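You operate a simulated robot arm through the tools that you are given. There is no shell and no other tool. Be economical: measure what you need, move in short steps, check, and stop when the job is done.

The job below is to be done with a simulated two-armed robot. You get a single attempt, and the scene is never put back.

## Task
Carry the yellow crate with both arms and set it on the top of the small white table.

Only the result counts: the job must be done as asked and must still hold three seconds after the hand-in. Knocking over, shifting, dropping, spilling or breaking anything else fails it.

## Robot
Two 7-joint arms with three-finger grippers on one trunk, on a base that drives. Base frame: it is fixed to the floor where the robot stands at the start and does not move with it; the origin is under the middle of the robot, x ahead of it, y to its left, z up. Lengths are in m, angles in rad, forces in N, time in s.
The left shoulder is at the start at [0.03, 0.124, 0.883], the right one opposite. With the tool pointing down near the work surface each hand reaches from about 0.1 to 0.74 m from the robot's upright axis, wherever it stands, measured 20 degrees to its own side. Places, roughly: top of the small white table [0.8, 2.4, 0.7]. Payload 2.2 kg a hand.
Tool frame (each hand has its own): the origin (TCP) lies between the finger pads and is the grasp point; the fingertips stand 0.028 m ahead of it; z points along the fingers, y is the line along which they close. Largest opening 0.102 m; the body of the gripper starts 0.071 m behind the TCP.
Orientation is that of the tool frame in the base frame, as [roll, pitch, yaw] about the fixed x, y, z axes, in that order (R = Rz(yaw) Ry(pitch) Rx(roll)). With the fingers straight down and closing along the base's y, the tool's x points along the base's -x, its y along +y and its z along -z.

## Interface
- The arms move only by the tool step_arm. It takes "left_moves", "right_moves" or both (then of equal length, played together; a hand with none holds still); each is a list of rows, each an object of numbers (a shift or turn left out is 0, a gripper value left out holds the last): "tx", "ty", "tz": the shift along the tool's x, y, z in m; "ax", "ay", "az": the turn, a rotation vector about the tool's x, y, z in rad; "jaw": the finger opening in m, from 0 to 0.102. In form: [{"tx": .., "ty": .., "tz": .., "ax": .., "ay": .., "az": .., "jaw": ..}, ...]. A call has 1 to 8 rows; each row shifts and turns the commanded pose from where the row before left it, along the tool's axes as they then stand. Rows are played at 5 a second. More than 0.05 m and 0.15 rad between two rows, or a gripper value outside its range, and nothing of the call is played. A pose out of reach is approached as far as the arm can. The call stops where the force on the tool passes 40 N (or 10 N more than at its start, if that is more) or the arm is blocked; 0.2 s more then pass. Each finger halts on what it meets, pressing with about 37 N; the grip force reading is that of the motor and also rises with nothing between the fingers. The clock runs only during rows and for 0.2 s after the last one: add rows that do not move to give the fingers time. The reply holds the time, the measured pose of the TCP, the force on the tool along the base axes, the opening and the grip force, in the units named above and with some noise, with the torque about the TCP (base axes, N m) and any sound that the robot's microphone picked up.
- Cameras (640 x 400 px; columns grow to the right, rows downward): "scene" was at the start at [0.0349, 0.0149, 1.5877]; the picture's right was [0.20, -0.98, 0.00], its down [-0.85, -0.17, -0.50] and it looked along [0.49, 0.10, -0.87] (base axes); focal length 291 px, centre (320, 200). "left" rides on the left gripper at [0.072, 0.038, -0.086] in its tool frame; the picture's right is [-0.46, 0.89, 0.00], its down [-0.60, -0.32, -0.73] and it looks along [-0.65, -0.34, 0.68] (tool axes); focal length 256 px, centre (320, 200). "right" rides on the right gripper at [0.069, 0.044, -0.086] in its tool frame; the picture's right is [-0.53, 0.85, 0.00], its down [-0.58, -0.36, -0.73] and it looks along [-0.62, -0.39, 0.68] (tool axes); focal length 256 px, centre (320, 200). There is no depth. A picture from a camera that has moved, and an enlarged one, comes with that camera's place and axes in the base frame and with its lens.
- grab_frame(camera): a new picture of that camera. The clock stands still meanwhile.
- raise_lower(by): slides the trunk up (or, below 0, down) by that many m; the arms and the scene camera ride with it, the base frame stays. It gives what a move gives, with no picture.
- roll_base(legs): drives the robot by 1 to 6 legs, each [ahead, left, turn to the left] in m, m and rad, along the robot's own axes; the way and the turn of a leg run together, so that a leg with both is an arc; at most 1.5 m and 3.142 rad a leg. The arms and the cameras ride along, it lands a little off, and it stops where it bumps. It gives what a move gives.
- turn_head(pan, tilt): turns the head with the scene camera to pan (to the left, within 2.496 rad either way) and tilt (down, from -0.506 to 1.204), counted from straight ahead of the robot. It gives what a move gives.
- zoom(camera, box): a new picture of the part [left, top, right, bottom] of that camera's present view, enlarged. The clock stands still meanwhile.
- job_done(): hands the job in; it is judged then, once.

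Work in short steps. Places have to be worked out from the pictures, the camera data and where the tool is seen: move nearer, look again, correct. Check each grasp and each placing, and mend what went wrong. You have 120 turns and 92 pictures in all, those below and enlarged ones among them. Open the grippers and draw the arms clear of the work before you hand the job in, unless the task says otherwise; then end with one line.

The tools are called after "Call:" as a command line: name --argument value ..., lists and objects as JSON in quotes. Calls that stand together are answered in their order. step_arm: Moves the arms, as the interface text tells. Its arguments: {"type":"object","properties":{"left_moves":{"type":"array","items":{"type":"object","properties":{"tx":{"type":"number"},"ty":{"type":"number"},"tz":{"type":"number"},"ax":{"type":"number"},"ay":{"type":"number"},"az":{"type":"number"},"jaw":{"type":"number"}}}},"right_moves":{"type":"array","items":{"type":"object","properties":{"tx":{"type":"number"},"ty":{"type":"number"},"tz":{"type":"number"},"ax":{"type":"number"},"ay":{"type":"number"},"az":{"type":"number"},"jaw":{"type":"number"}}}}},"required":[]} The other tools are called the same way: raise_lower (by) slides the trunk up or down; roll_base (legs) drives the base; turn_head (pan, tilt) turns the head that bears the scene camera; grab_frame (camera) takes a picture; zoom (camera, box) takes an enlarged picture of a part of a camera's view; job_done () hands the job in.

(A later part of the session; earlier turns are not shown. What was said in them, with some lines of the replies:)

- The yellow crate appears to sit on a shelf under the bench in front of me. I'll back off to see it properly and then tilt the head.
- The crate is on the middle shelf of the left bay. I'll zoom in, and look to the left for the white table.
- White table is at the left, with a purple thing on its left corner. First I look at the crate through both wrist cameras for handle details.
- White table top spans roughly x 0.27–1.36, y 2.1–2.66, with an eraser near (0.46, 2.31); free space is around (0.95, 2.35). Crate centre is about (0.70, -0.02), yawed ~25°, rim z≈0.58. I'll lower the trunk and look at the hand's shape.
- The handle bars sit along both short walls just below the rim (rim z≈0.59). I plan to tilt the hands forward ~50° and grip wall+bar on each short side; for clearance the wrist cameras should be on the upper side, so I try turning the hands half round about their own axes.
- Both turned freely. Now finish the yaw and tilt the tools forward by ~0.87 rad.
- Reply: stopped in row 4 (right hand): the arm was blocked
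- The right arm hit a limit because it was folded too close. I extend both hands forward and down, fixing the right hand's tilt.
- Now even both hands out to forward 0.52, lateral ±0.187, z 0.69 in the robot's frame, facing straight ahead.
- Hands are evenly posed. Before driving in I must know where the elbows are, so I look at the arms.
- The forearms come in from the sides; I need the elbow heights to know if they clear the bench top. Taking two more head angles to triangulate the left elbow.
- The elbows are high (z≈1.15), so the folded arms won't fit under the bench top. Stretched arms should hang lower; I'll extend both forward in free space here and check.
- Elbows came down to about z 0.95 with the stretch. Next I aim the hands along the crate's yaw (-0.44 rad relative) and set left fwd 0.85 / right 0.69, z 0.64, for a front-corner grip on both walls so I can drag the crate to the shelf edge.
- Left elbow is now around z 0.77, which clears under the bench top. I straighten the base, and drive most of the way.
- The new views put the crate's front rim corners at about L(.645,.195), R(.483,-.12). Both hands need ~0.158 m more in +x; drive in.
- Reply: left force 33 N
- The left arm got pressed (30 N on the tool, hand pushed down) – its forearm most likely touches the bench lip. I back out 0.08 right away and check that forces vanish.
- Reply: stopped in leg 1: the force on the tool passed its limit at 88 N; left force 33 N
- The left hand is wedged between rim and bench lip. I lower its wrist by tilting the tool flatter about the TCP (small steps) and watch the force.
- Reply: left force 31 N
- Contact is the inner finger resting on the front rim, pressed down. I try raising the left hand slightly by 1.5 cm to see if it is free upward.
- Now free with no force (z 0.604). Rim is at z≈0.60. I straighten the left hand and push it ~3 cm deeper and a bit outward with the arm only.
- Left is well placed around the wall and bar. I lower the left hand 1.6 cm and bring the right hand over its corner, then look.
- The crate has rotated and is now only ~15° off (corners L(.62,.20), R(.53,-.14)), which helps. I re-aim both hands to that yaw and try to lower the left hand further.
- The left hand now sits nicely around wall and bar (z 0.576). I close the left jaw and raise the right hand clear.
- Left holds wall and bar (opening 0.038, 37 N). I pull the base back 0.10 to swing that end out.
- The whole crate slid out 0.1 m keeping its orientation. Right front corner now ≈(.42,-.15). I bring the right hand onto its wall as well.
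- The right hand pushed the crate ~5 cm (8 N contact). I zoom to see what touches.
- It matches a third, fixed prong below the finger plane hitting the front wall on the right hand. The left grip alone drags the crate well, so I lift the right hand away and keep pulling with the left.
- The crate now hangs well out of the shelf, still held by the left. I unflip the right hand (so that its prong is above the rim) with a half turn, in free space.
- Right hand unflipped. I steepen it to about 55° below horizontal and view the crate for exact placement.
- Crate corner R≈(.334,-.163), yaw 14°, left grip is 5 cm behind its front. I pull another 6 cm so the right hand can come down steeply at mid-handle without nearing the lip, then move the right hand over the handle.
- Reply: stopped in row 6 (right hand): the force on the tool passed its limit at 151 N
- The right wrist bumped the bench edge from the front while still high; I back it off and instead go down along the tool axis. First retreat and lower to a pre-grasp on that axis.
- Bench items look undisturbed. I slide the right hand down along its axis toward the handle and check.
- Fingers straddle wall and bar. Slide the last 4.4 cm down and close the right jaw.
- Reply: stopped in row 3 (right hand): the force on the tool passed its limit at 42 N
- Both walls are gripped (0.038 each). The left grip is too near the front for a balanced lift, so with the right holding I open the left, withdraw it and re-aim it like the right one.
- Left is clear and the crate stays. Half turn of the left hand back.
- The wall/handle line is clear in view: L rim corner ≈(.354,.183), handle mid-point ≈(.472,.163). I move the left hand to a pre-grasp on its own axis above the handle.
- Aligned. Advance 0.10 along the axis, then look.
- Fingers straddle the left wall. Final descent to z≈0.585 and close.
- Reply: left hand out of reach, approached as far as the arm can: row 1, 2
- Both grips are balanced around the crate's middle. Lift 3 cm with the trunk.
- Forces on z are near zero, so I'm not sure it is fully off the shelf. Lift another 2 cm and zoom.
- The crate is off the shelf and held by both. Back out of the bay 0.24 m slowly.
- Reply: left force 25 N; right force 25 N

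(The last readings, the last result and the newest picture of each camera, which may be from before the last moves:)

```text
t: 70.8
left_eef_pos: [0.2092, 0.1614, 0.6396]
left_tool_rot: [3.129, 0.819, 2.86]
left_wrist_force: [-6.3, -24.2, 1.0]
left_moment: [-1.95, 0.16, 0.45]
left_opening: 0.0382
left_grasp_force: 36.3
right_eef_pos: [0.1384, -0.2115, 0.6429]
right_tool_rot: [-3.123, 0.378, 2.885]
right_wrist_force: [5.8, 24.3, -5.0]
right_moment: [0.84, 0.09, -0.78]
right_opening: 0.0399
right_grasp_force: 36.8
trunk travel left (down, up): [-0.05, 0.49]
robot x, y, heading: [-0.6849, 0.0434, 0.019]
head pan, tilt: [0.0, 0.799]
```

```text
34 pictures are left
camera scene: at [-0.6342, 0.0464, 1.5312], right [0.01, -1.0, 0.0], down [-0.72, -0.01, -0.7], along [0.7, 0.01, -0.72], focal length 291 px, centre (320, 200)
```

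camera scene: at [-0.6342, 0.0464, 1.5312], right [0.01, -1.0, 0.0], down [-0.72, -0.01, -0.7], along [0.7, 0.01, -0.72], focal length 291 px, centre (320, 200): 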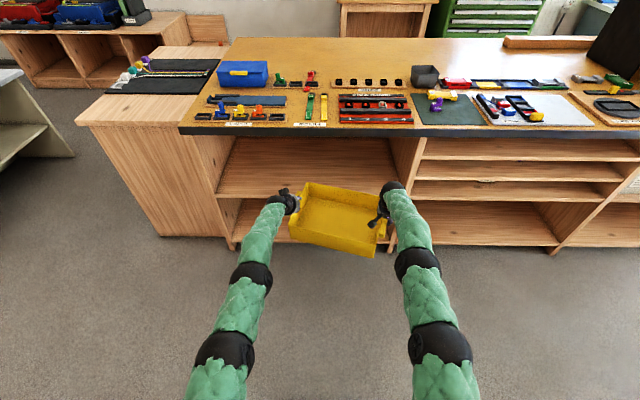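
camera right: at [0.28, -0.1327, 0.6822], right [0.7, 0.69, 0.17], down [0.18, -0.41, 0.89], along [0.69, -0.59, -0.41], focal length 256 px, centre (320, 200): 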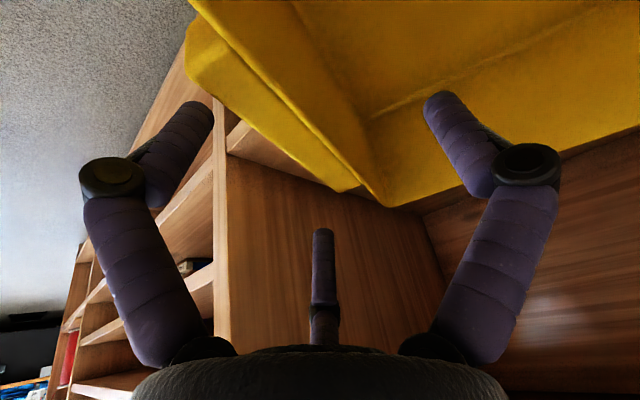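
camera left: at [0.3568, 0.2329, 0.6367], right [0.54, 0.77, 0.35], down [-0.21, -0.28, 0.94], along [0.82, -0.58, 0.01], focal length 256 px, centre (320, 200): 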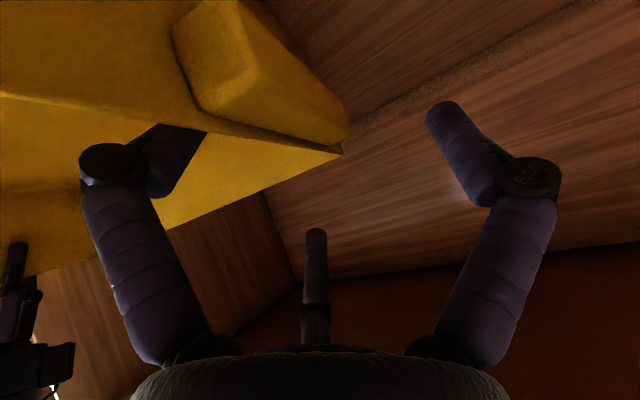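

The crate is out and level. Hands pull against each other by ~24 N, so I relax that by a few millimetres.

Call:
step_arm --left_moves '[{"ty": -0.004}, {}]' --right_moves '[{"ty": 0.004}, {}]'

Call:
raise_lower --by 0.15

Call:
raise_lower --by 0.15

Call:
grab_frame --camera "scene"

```text
t: 71.4
left_eef_pos: [0.2098, 0.161, 0.6394]
left_tool_rot: [3.125, 0.822, 2.865]
left_wrist_force: [0.1, 22.0, -2.5]
left_moment: [-0.65, -0.14, 0.85]
left_opening: 0.0383
left_grasp_force: 36.9
right_eef_pos: [0.14, -0.2111, 0.6425]
right_tool_rot: [-3.121, 0.376, 2.882]
right_wrist_force: [-0.9, -21.8, -2.0]
right_moment: [0.55, 0.16, -2.2]
right_opening: 0.0385
right_grasp_force: 36.8
trunk travel left (down, up): [-0.05, 0.49]
robot x, y, heading: [-0.6825, 0.0443, 0.014]
head pan, tilt: [0.0, 0.799]
```

```text
t: 73.1
left_eef_pos: [0.2088, 0.1603, 0.7883]
left_tool_rot: [3.129, 0.818, 2.867]
left_wrist_force: [3.1, 29.9, -2.2]
left_moment: [-0.25, 0.17, 0.8]
left_opening: 0.0385
left_grasp_force: 36.8
right_eef_pos: [0.1386, -0.2118, 0.7915]
right_tool_rot: [-3.121, 0.374, 2.881]
right_wrist_force: [-3.7, -29.3, -3.1]
right_moment: [0.01, -0.09, -1.56]
right_opening: 0.0388
right_grasp_force: 36.7
trunk travel left (down, up): [-0.2, 0.34]
robot x, y, heading: [-0.6871, 0.0459, 0.02]
head pan, tilt: [0.0, 0.799]
```

```text
t: 74.9
left_eef_pos: [0.2085, 0.1611, 0.9385]
left_tool_rot: [3.126, 0.818, 2.866]
left_wrist_force: [3.7, 30.4, -2.0]
left_moment: [-0.24, 0.15, 0.83]
left_opening: 0.0385
left_grasp_force: 37.5
right_eef_pos: [0.14, -0.2111, 0.9419]
right_tool_rot: [-3.12, 0.375, 2.882]
right_wrist_force: [-3.1, -30.2, -2.6]
right_moment: [0.08, -0.15, -1.67]
right_opening: 0.0382
right_grasp_force: 36.9
trunk travel left (down, up): [-0.35, 0.19]
robot x, y, heading: [-0.6786, 0.0449, 0.014]
head pan, tilt: [0.0, 0.799]
```

```text
33 pictures are left
camera scene: at [-0.6328, 0.0463, 1.831], right [0.01, -1.0, 0.0], down [-0.72, -0.01, -0.7], along [0.7, 0.01, -0.72], focal length 291 px, centre (320, 200)
```

scene: 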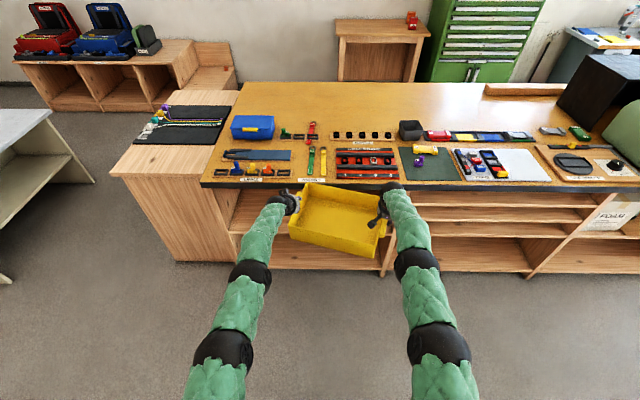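

Both hands now squeeze by 30 N; I relax half of the shift back, then back up 3 cm and turn left in two halves.

Call:
step_arm --left_moves '[{"ty": 0.0025}, {}]' --right_moves '[{"ty": -0.0025}, {}]'

Call:
roll_base --legs '[[-0.03, 0, 0], [0, 0, 0.4]]'

Call:
grab_frame --camera "scene"

```text
t: 75.5
left_eef_pos: [0.2098, 0.1611, 0.9379]
left_tool_rot: [3.129, 0.818, 2.863]
left_wrist_force: [1.9, 21.9, -2.4]
left_moment: [-0.61, 0.16, 0.76]
left_opening: 0.0384
left_grasp_force: 37.4
right_eef_pos: [0.1391, -0.2119, 0.9426]
right_tool_rot: [-3.123, 0.373, 2.882]
right_wrist_force: [-1.7, -20.9, -2.5]
right_moment: [0.25, -0.14, -1.73]
right_opening: 0.0386
right_grasp_force: 36.8
trunk travel left (down, up): [-0.35, 0.19]
robot x, y, heading: [-0.6836, 0.0475, 0.016]
head pan, tilt: [0.0, 0.799]
```

```text
t: 77.5
left_eef_pos: [0.0677, 0.4942, 0.9398]
left_tool_rot: [3.127, 0.821, -3.029]
left_wrist_force: [-7.1, 19.2, -2.0]
left_moment: [-0.45, 0.04, 0.67]
left_opening: 0.0385
left_grasp_force: 36.8
right_eef_pos: [0.1452, 0.1233, 0.9431]
right_tool_rot: [-3.12, 0.376, -3.005]
right_wrist_force: [7.0, -19.2, -2.2]
right_moment: [0.25, -0.08, -1.53]
right_opening: 0.0386
right_grasp_force: 37.1
trunk travel left (down, up): [-0.35, 0.19]
robot x, y, heading: [-0.7193, 0.0463, 0.406]
head pan, tilt: [0.0, 0.799]
```

```text
32 pictures are left
camera scene: at [-0.667, 0.0665, 1.8311], right [0.4, -0.92, 0.0], down [-0.66, -0.28, -0.7], along [0.64, 0.28, -0.72], focal length 291 px, centre (320, 200)
```

scene: 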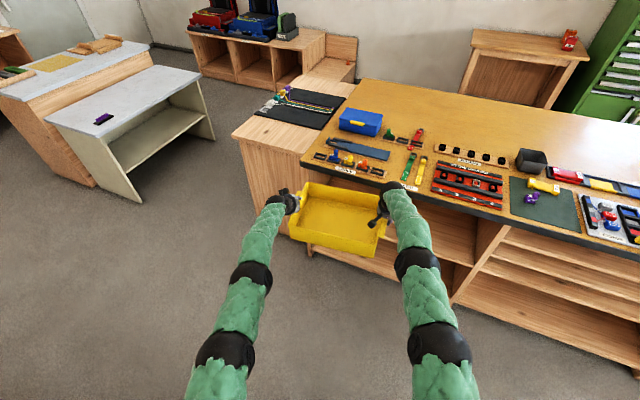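

Turn on to heading ≈1.2, and look again.

Call:
roll_base --legs '[[0, 0, 0.4], [0, 0, 0.4]]'

Call:
turn_head --pan -0.1 --tilt 0.6

Call:
grab_frame --camera "scene"

```text
t: 80.2
left_eef_pos: [-0.4827, 0.915, 0.94]
left_tool_rot: [3.128, 0.82, -2.239]
left_wrist_force: [-1.2, -0.7, -0.8]
left_moment: [-0.62, -0.84, 0.48]
left_opening: 0.0383
left_grasp_force: 36.7
right_eef_pos: [-0.1643, 0.708, 0.944]
right_tool_rot: [-3.122, 0.375, -2.219]
right_wrist_force: [2.0, 0.6, -3.5]
right_moment: [0.33, 0.4, -1.09]
right_opening: 0.039
right_grasp_force: 37.3
trunk travel left (down, up): [-0.35, 0.19]
robot x, y, heading: [-0.712, 0.0452, 1.2]
head pan, tilt: [0.0, 0.799]
```

```text
t: 81.0
left_eef_pos: [-0.4818, 0.9164, 0.9392]
left_tool_rot: [3.129, 0.818, -2.235]
left_wrist_force: [0.0, -1.0, -1.4]
left_moment: [-0.79, -0.96, 0.63]
left_opening: 0.0383
left_grasp_force: 37.2
right_eef_pos: [-0.1636, 0.708, 0.9428]
right_tool_rot: [-3.122, 0.374, -2.222]
right_wrist_force: [0.9, 1.0, -3.4]
right_moment: [0.45, 0.47, -1.13]
right_opening: 0.0384
right_grasp_force: 37.1
trunk travel left (down, up): [-0.35, 0.19]
robot x, y, heading: [-0.7144, 0.0406, 1.197]
head pan, tilt: [-0.099, 0.6]
```

```text
31 pictures are left
camera scene: at [-0.6845, 0.097, 1.848], right [0.89, -0.46, 0.0], down [-0.26, -0.5, -0.82], along [0.38, 0.73, -0.57], focal length 291 px, centre (320, 200)
```

scene: 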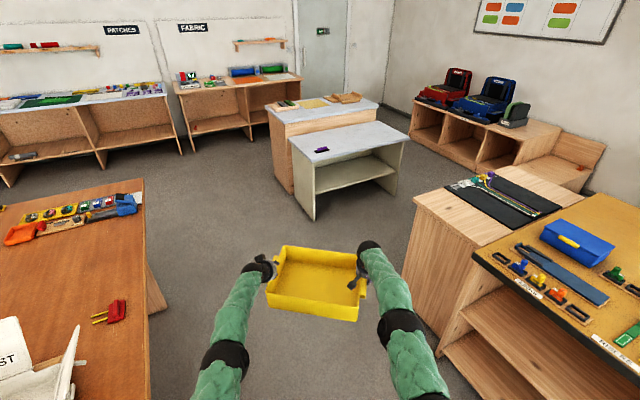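

Path is clear. Table refined: x .27–1.35, y 2.07–2.65. Drive ahead toward (-0.35, 1.15).

Call:
roll_base --legs '[[0.58, 0.03, 0], [0.58, 0.03, 0]]'

Call:
grab_frame --camera "scene"

```text
t: 87.2
left_eef_pos: [-0.0888, 2.0068, 0.938]
left_tool_rot: [3.129, 0.818, -2.258]
left_wrist_force: [-0.3, -1.5, -1.6]
left_moment: [-0.66, -0.85, 0.51]
left_opening: 0.0384
left_grasp_force: 36.7
right_eef_pos: [0.2264, 1.7945, 0.9425]
right_tool_rot: [-3.122, 0.373, -2.239]
right_wrist_force: [0.9, 0.6, -3.6]
right_moment: [0.4, 0.46, -0.97]
right_opening: 0.0385
right_grasp_force: 36.8
trunk travel left (down, up): [-0.35, 0.19]
robot x, y, heading: [-0.3354, 1.1396, 1.177]
head pan, tilt: [-0.099, 0.6]
```

```text
30 pictures are left
camera scene: at [-0.3059, 1.194, 1.848], right [0.88, -0.47, 0.0], down [-0.27, -0.5, -0.82], along [0.39, 0.73, -0.57], focal length 291 px, centre (320, 200)
```

scene: 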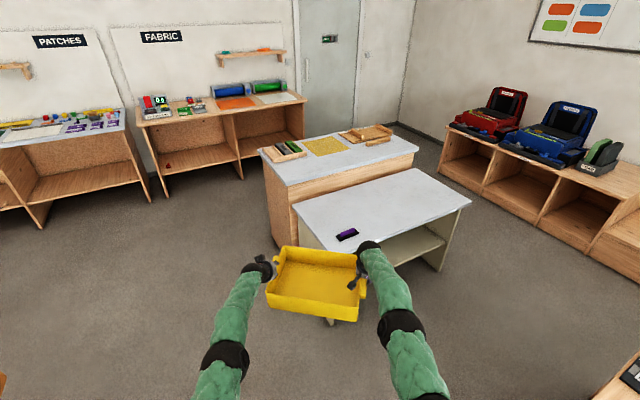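

Refined table: y 2.13–2.70, eraser ≈(.45,2.28). Crate centre must move by (+.86,+.50); drive in two legs, staying high.

Call:
roll_base --legs '[[0.4, -0.3, 0], [0.38, -0.29, 0]]'

Call:
grab_frame --camera "scene"

```text
t: 92.6
left_eef_pos: [0.7496, 2.4994, 0.9401]
left_tool_rot: [3.129, 0.82, -2.251]
left_wrist_force: [-0.3, -1.0, -1.4]
left_moment: [-0.64, -0.8, 0.55]
left_opening: 0.0385
left_grasp_force: 37.1
right_eef_pos: [1.0644, 2.2886, 0.9422]
right_tool_rot: [-3.125, 0.375, -2.233]
right_wrist_force: [1.4, 1.3, -3.5]
right_moment: [0.4, 0.46, -0.99]
right_opening: 0.0386
right_grasp_force: 37.1
trunk travel left (down, up): [-0.35, 0.19]
robot x, y, heading: [0.5077, 1.6318, 1.187]
head pan, tilt: [-0.099, 0.6]
```

```text
29 pictures are left
camera scene: at [0.5373, 1.684, 1.848], right [0.88, -0.47, 0.0], down [-0.27, -0.5, -0.82], along [0.39, 0.73, -0.57], focal length 291 px, centre (320, 200)
```

scene: 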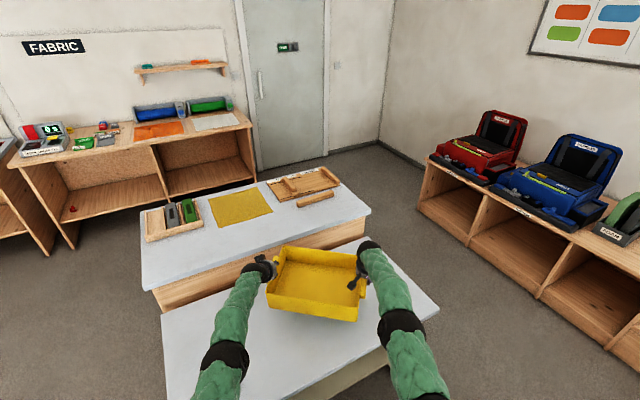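

The crate is over the table's free middle, centre ≈(.91,2.40). Lower in steps watching forces.

Call:
raise_lower --by -0.11

Call:
grab_frame --camera "scene"

Call:
raise_lower --by -0.015

```text
t: 94.0
left_eef_pos: [0.7502, 2.5006, 0.8375]
left_tool_rot: [3.123, 0.83, -2.254]
left_wrist_force: [8.2, 0.1, 22.0]
left_moment: [-1.78, -0.18, 0.21]
left_opening: 0.038
left_grasp_force: 36.5
right_eef_pos: [1.0652, 2.2875, 0.836]
right_tool_rot: [-3.125, 0.378, -2.232]
right_wrist_force: [-2.1, 6.6, 6.5]
right_moment: [-0.32, 1.51, -0.81]
right_opening: 0.0389
right_grasp_force: 37.1
trunk travel left (down, up): [-0.24, 0.3]
robot x, y, heading: [0.508, 1.6336, 1.181]
head pan, tilt: [-0.099, 0.6]
```

```text
28 pictures are left
camera scene: at [0.5364, 1.6806, 1.7385], right [0.88, -0.47, 0.0], down [-0.27, -0.5, -0.83], along [0.39, 0.73, -0.56], focal length 291 px, centre (320, 200)
```

scene: 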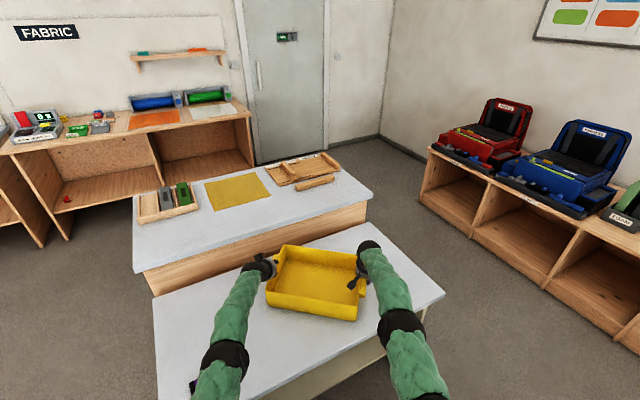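

```text
t: 94.6
left_eef_pos: [0.7506, 2.5035, 0.8285]
left_tool_rot: [3.125, 0.843, -2.249]
left_wrist_force: [2.8, 0.9, 9.2]
left_moment: [-1.7, -0.05, -0.01]
left_opening: 0.0382
left_grasp_force: 37.0
right_eef_pos: [1.0652, 2.2913, 0.8247]
right_tool_rot: [-3.127, 0.389, -2.235]
right_wrist_force: [-1.5, 3.9, 8.9]
right_moment: [-0.27, 1.14, -0.54]
right_opening: 0.039
right_grasp_force: 36.6
trunk travel left (down, up): [-0.225, 0.315]
robot x, y, heading: [0.5068, 1.6295, 1.184]
head pan, tilt: [-0.099, 0.6]
stopped: the force on the tool passed its limit at 41 N (the readings are from after the stop); the commanded pose is now the measured one
```

Upward reaction on both hands: the crate is on the table top. Quick zoom to verify before opening.

Call:
zoom --camera "scene" --box '[200, 190, 440, 340]'

```text
2.67 times, centred on (320, 265) of scene
camera zoom: at [0.5352, 1.6815, 1.7226], right [0.88, -0.47, 0.0], down [-0.26, -0.5, -0.83], along [0.39, 0.73, -0.56], focal length 776 px, centre (320, 27)
```

zoom: 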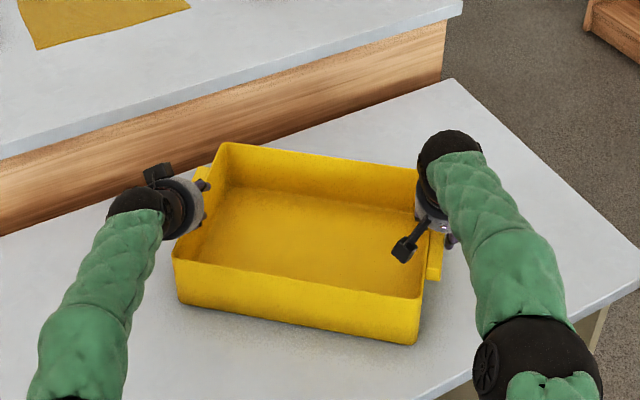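

The crate sits flat on the table. Open both jaws.

Call:
step_arm --left_moves '[{"jaw": 0.06}, {"jaw": 0.102}, {}, {}, {}]' --right_moves '[{"jaw": 0.06}, {"jaw": 0.102}, {}, {}, {}]'

Call:
zoom --camera "scene" --box '[200, 190, 440, 340]'

```text
t: 95.8
left_eef_pos: [0.7504, 2.5034, 0.8242]
left_tool_rot: [3.122, 0.839, -2.252]
left_wrist_force: [0.6, 0.0, -0.2]
left_moment: [0.01, 0.04, 0.02]
left_opening: 0.1018
left_grasp_force: 0.1
right_eef_pos: [1.0642, 2.2902, 0.8241]
right_tool_rot: [-3.124, 0.382, -2.232]
right_wrist_force: [-0.5, -0.6, -0.7]
right_moment: [0.0, 0.04, 0.0]
right_opening: 0.1021
right_grasp_force: 0.1
trunk travel left (down, up): [-0.225, 0.315]
robot x, y, heading: [0.5057, 1.6293, 1.184]
head pan, tilt: [-0.099, 0.6]
```

```text
2.67 times, centred on (320, 265) of scene
camera zoom: at [0.536, 1.6827, 1.7229], right [0.88, -0.47, 0.0], down [-0.26, -0.5, -0.82], along [0.39, 0.73, -0.57], focal length 776 px, centre (320, 27)
```

zoom: 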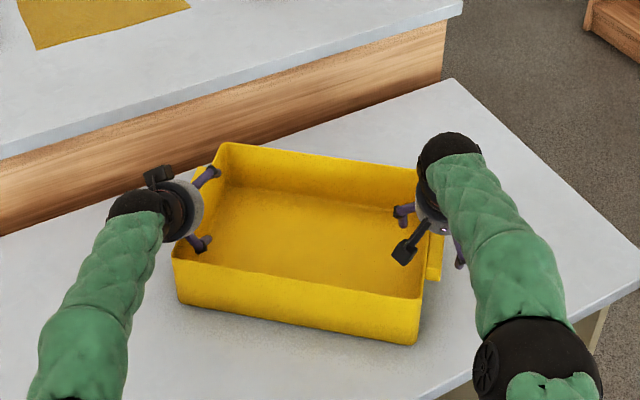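

Released with zero forces. Lift straight up with the trunk, first a little.

Call:
raise_lower --by 0.03

Call:
raise_lower --by 0.14

Call:
grab_frame --camera "scene"

```text
t: 96.5
left_eef_pos: [0.7508, 2.5036, 0.8535]
left_tool_rot: [3.122, 0.836, -2.254]
left_wrist_force: [0.8, 0.6, -0.3]
left_moment: [-0.03, -0.03, 0.02]
left_opening: 0.1022
left_grasp_force: 0.2
right_eef_pos: [1.0647, 2.2901, 0.8506]
right_tool_rot: [-3.123, 0.381, -2.232]
right_wrist_force: [0.2, 0.7, -0.9]
right_moment: [0.02, 0.01, -0.01]
right_opening: 0.102
right_grasp_force: 0.1
trunk travel left (down, up): [-0.255, 0.285]
robot x, y, heading: [0.5071, 1.6308, 1.179]
head pan, tilt: [-0.099, 0.6]
```

```text
t: 98.2
left_eef_pos: [0.7516, 2.5029, 0.994]
left_tool_rot: [3.121, 0.837, -2.253]
left_wrist_force: [0.0, 0.6, -0.2]
left_moment: [0.0, 0.03, -0.02]
left_opening: 0.1018
left_grasp_force: 0.2
right_eef_pos: [1.0645, 2.2887, 0.9909]
right_tool_rot: [-3.125, 0.382, -2.233]
right_wrist_force: [0.0, 1.3, 0.2]
right_moment: [-0.02, 0.01, -0.01]
right_opening: 0.1019
right_grasp_force: 0.1
trunk travel left (down, up): [-0.395, 0.145]
robot x, y, heading: [0.5073, 1.6278, 1.182]
head pan, tilt: [-0.099, 0.6]
```

```text
25 pictures are left
camera scene: at [0.5363, 1.6832, 1.8927], right [0.88, -0.47, 0.0], down [-0.26, -0.5, -0.82], along [0.39, 0.73, -0.57], focal length 291 px, centre (320, 200)
```

scene: 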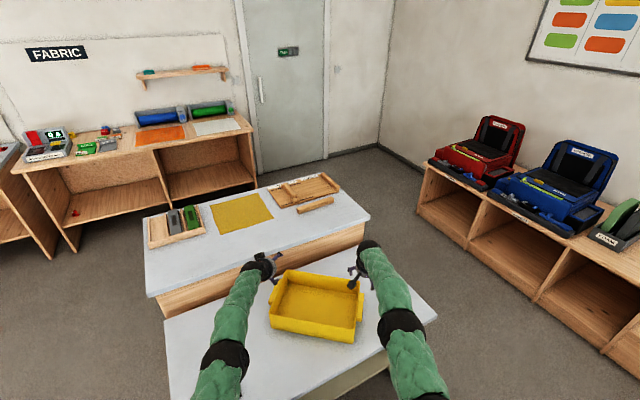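

The crate rests on the table, hands are above it. Drive back and aside the way I came to draw the arms clear.

Call:
roll_base --legs '[[-0.2, 0.3, 0], [-0.4, 0.2, 0]]'

Call:
grab_frame --camera "scene"

```text
t: 102.8
left_eef_pos: [0.06, 2.1257, 0.9954]
left_tool_rot: [3.123, 0.838, -2.241]
left_wrist_force: [0.1, 0.0, 1.2]
left_moment: [0.0, 0.01, -0.02]
left_opening: 0.1021
left_grasp_force: 0.0
right_eef_pos: [0.3773, 1.9168, 0.9922]
right_tool_rot: [-3.125, 0.384, -2.217]
right_wrist_force: [0.7, -0.8, 0.1]
right_moment: [0.05, 0.0, -0.02]
right_opening: 0.102
right_grasp_force: 0.1
trunk travel left (down, up): [-0.395, 0.145]
robot x, y, heading: [-0.1725, 1.2507, 1.203]
head pan, tilt: [-0.099, 0.6]
```

```text
24 pictures are left
camera scene: at [-0.1436, 1.3028, 1.8929], right [0.89, -0.46, 0.0], down [-0.26, -0.5, -0.83], along [0.38, 0.73, -0.56], focal length 291 px, centre (320, 200)
```

scene: 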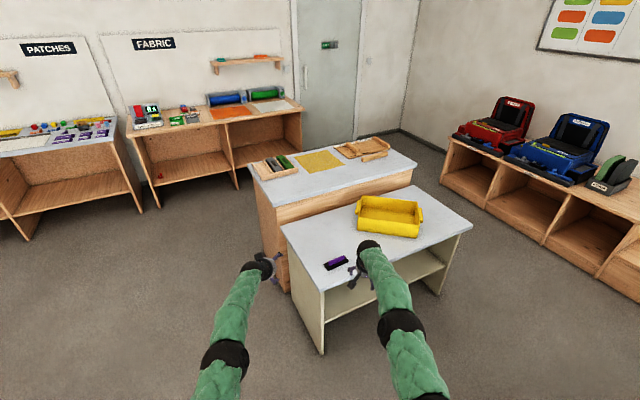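

The crate stands flat on the white table, the eraser is where it was, and both hands are open and clear of the table. Handing in.

Call:
job_done

```text
The job is handed in.
```

The yellow crate is on top of the small white table, carried there with both arms. Both grippers are open and clear of the work. During the job the right wrist bumped the bench edge once, but in the pictures nothing on the bench looked moved.
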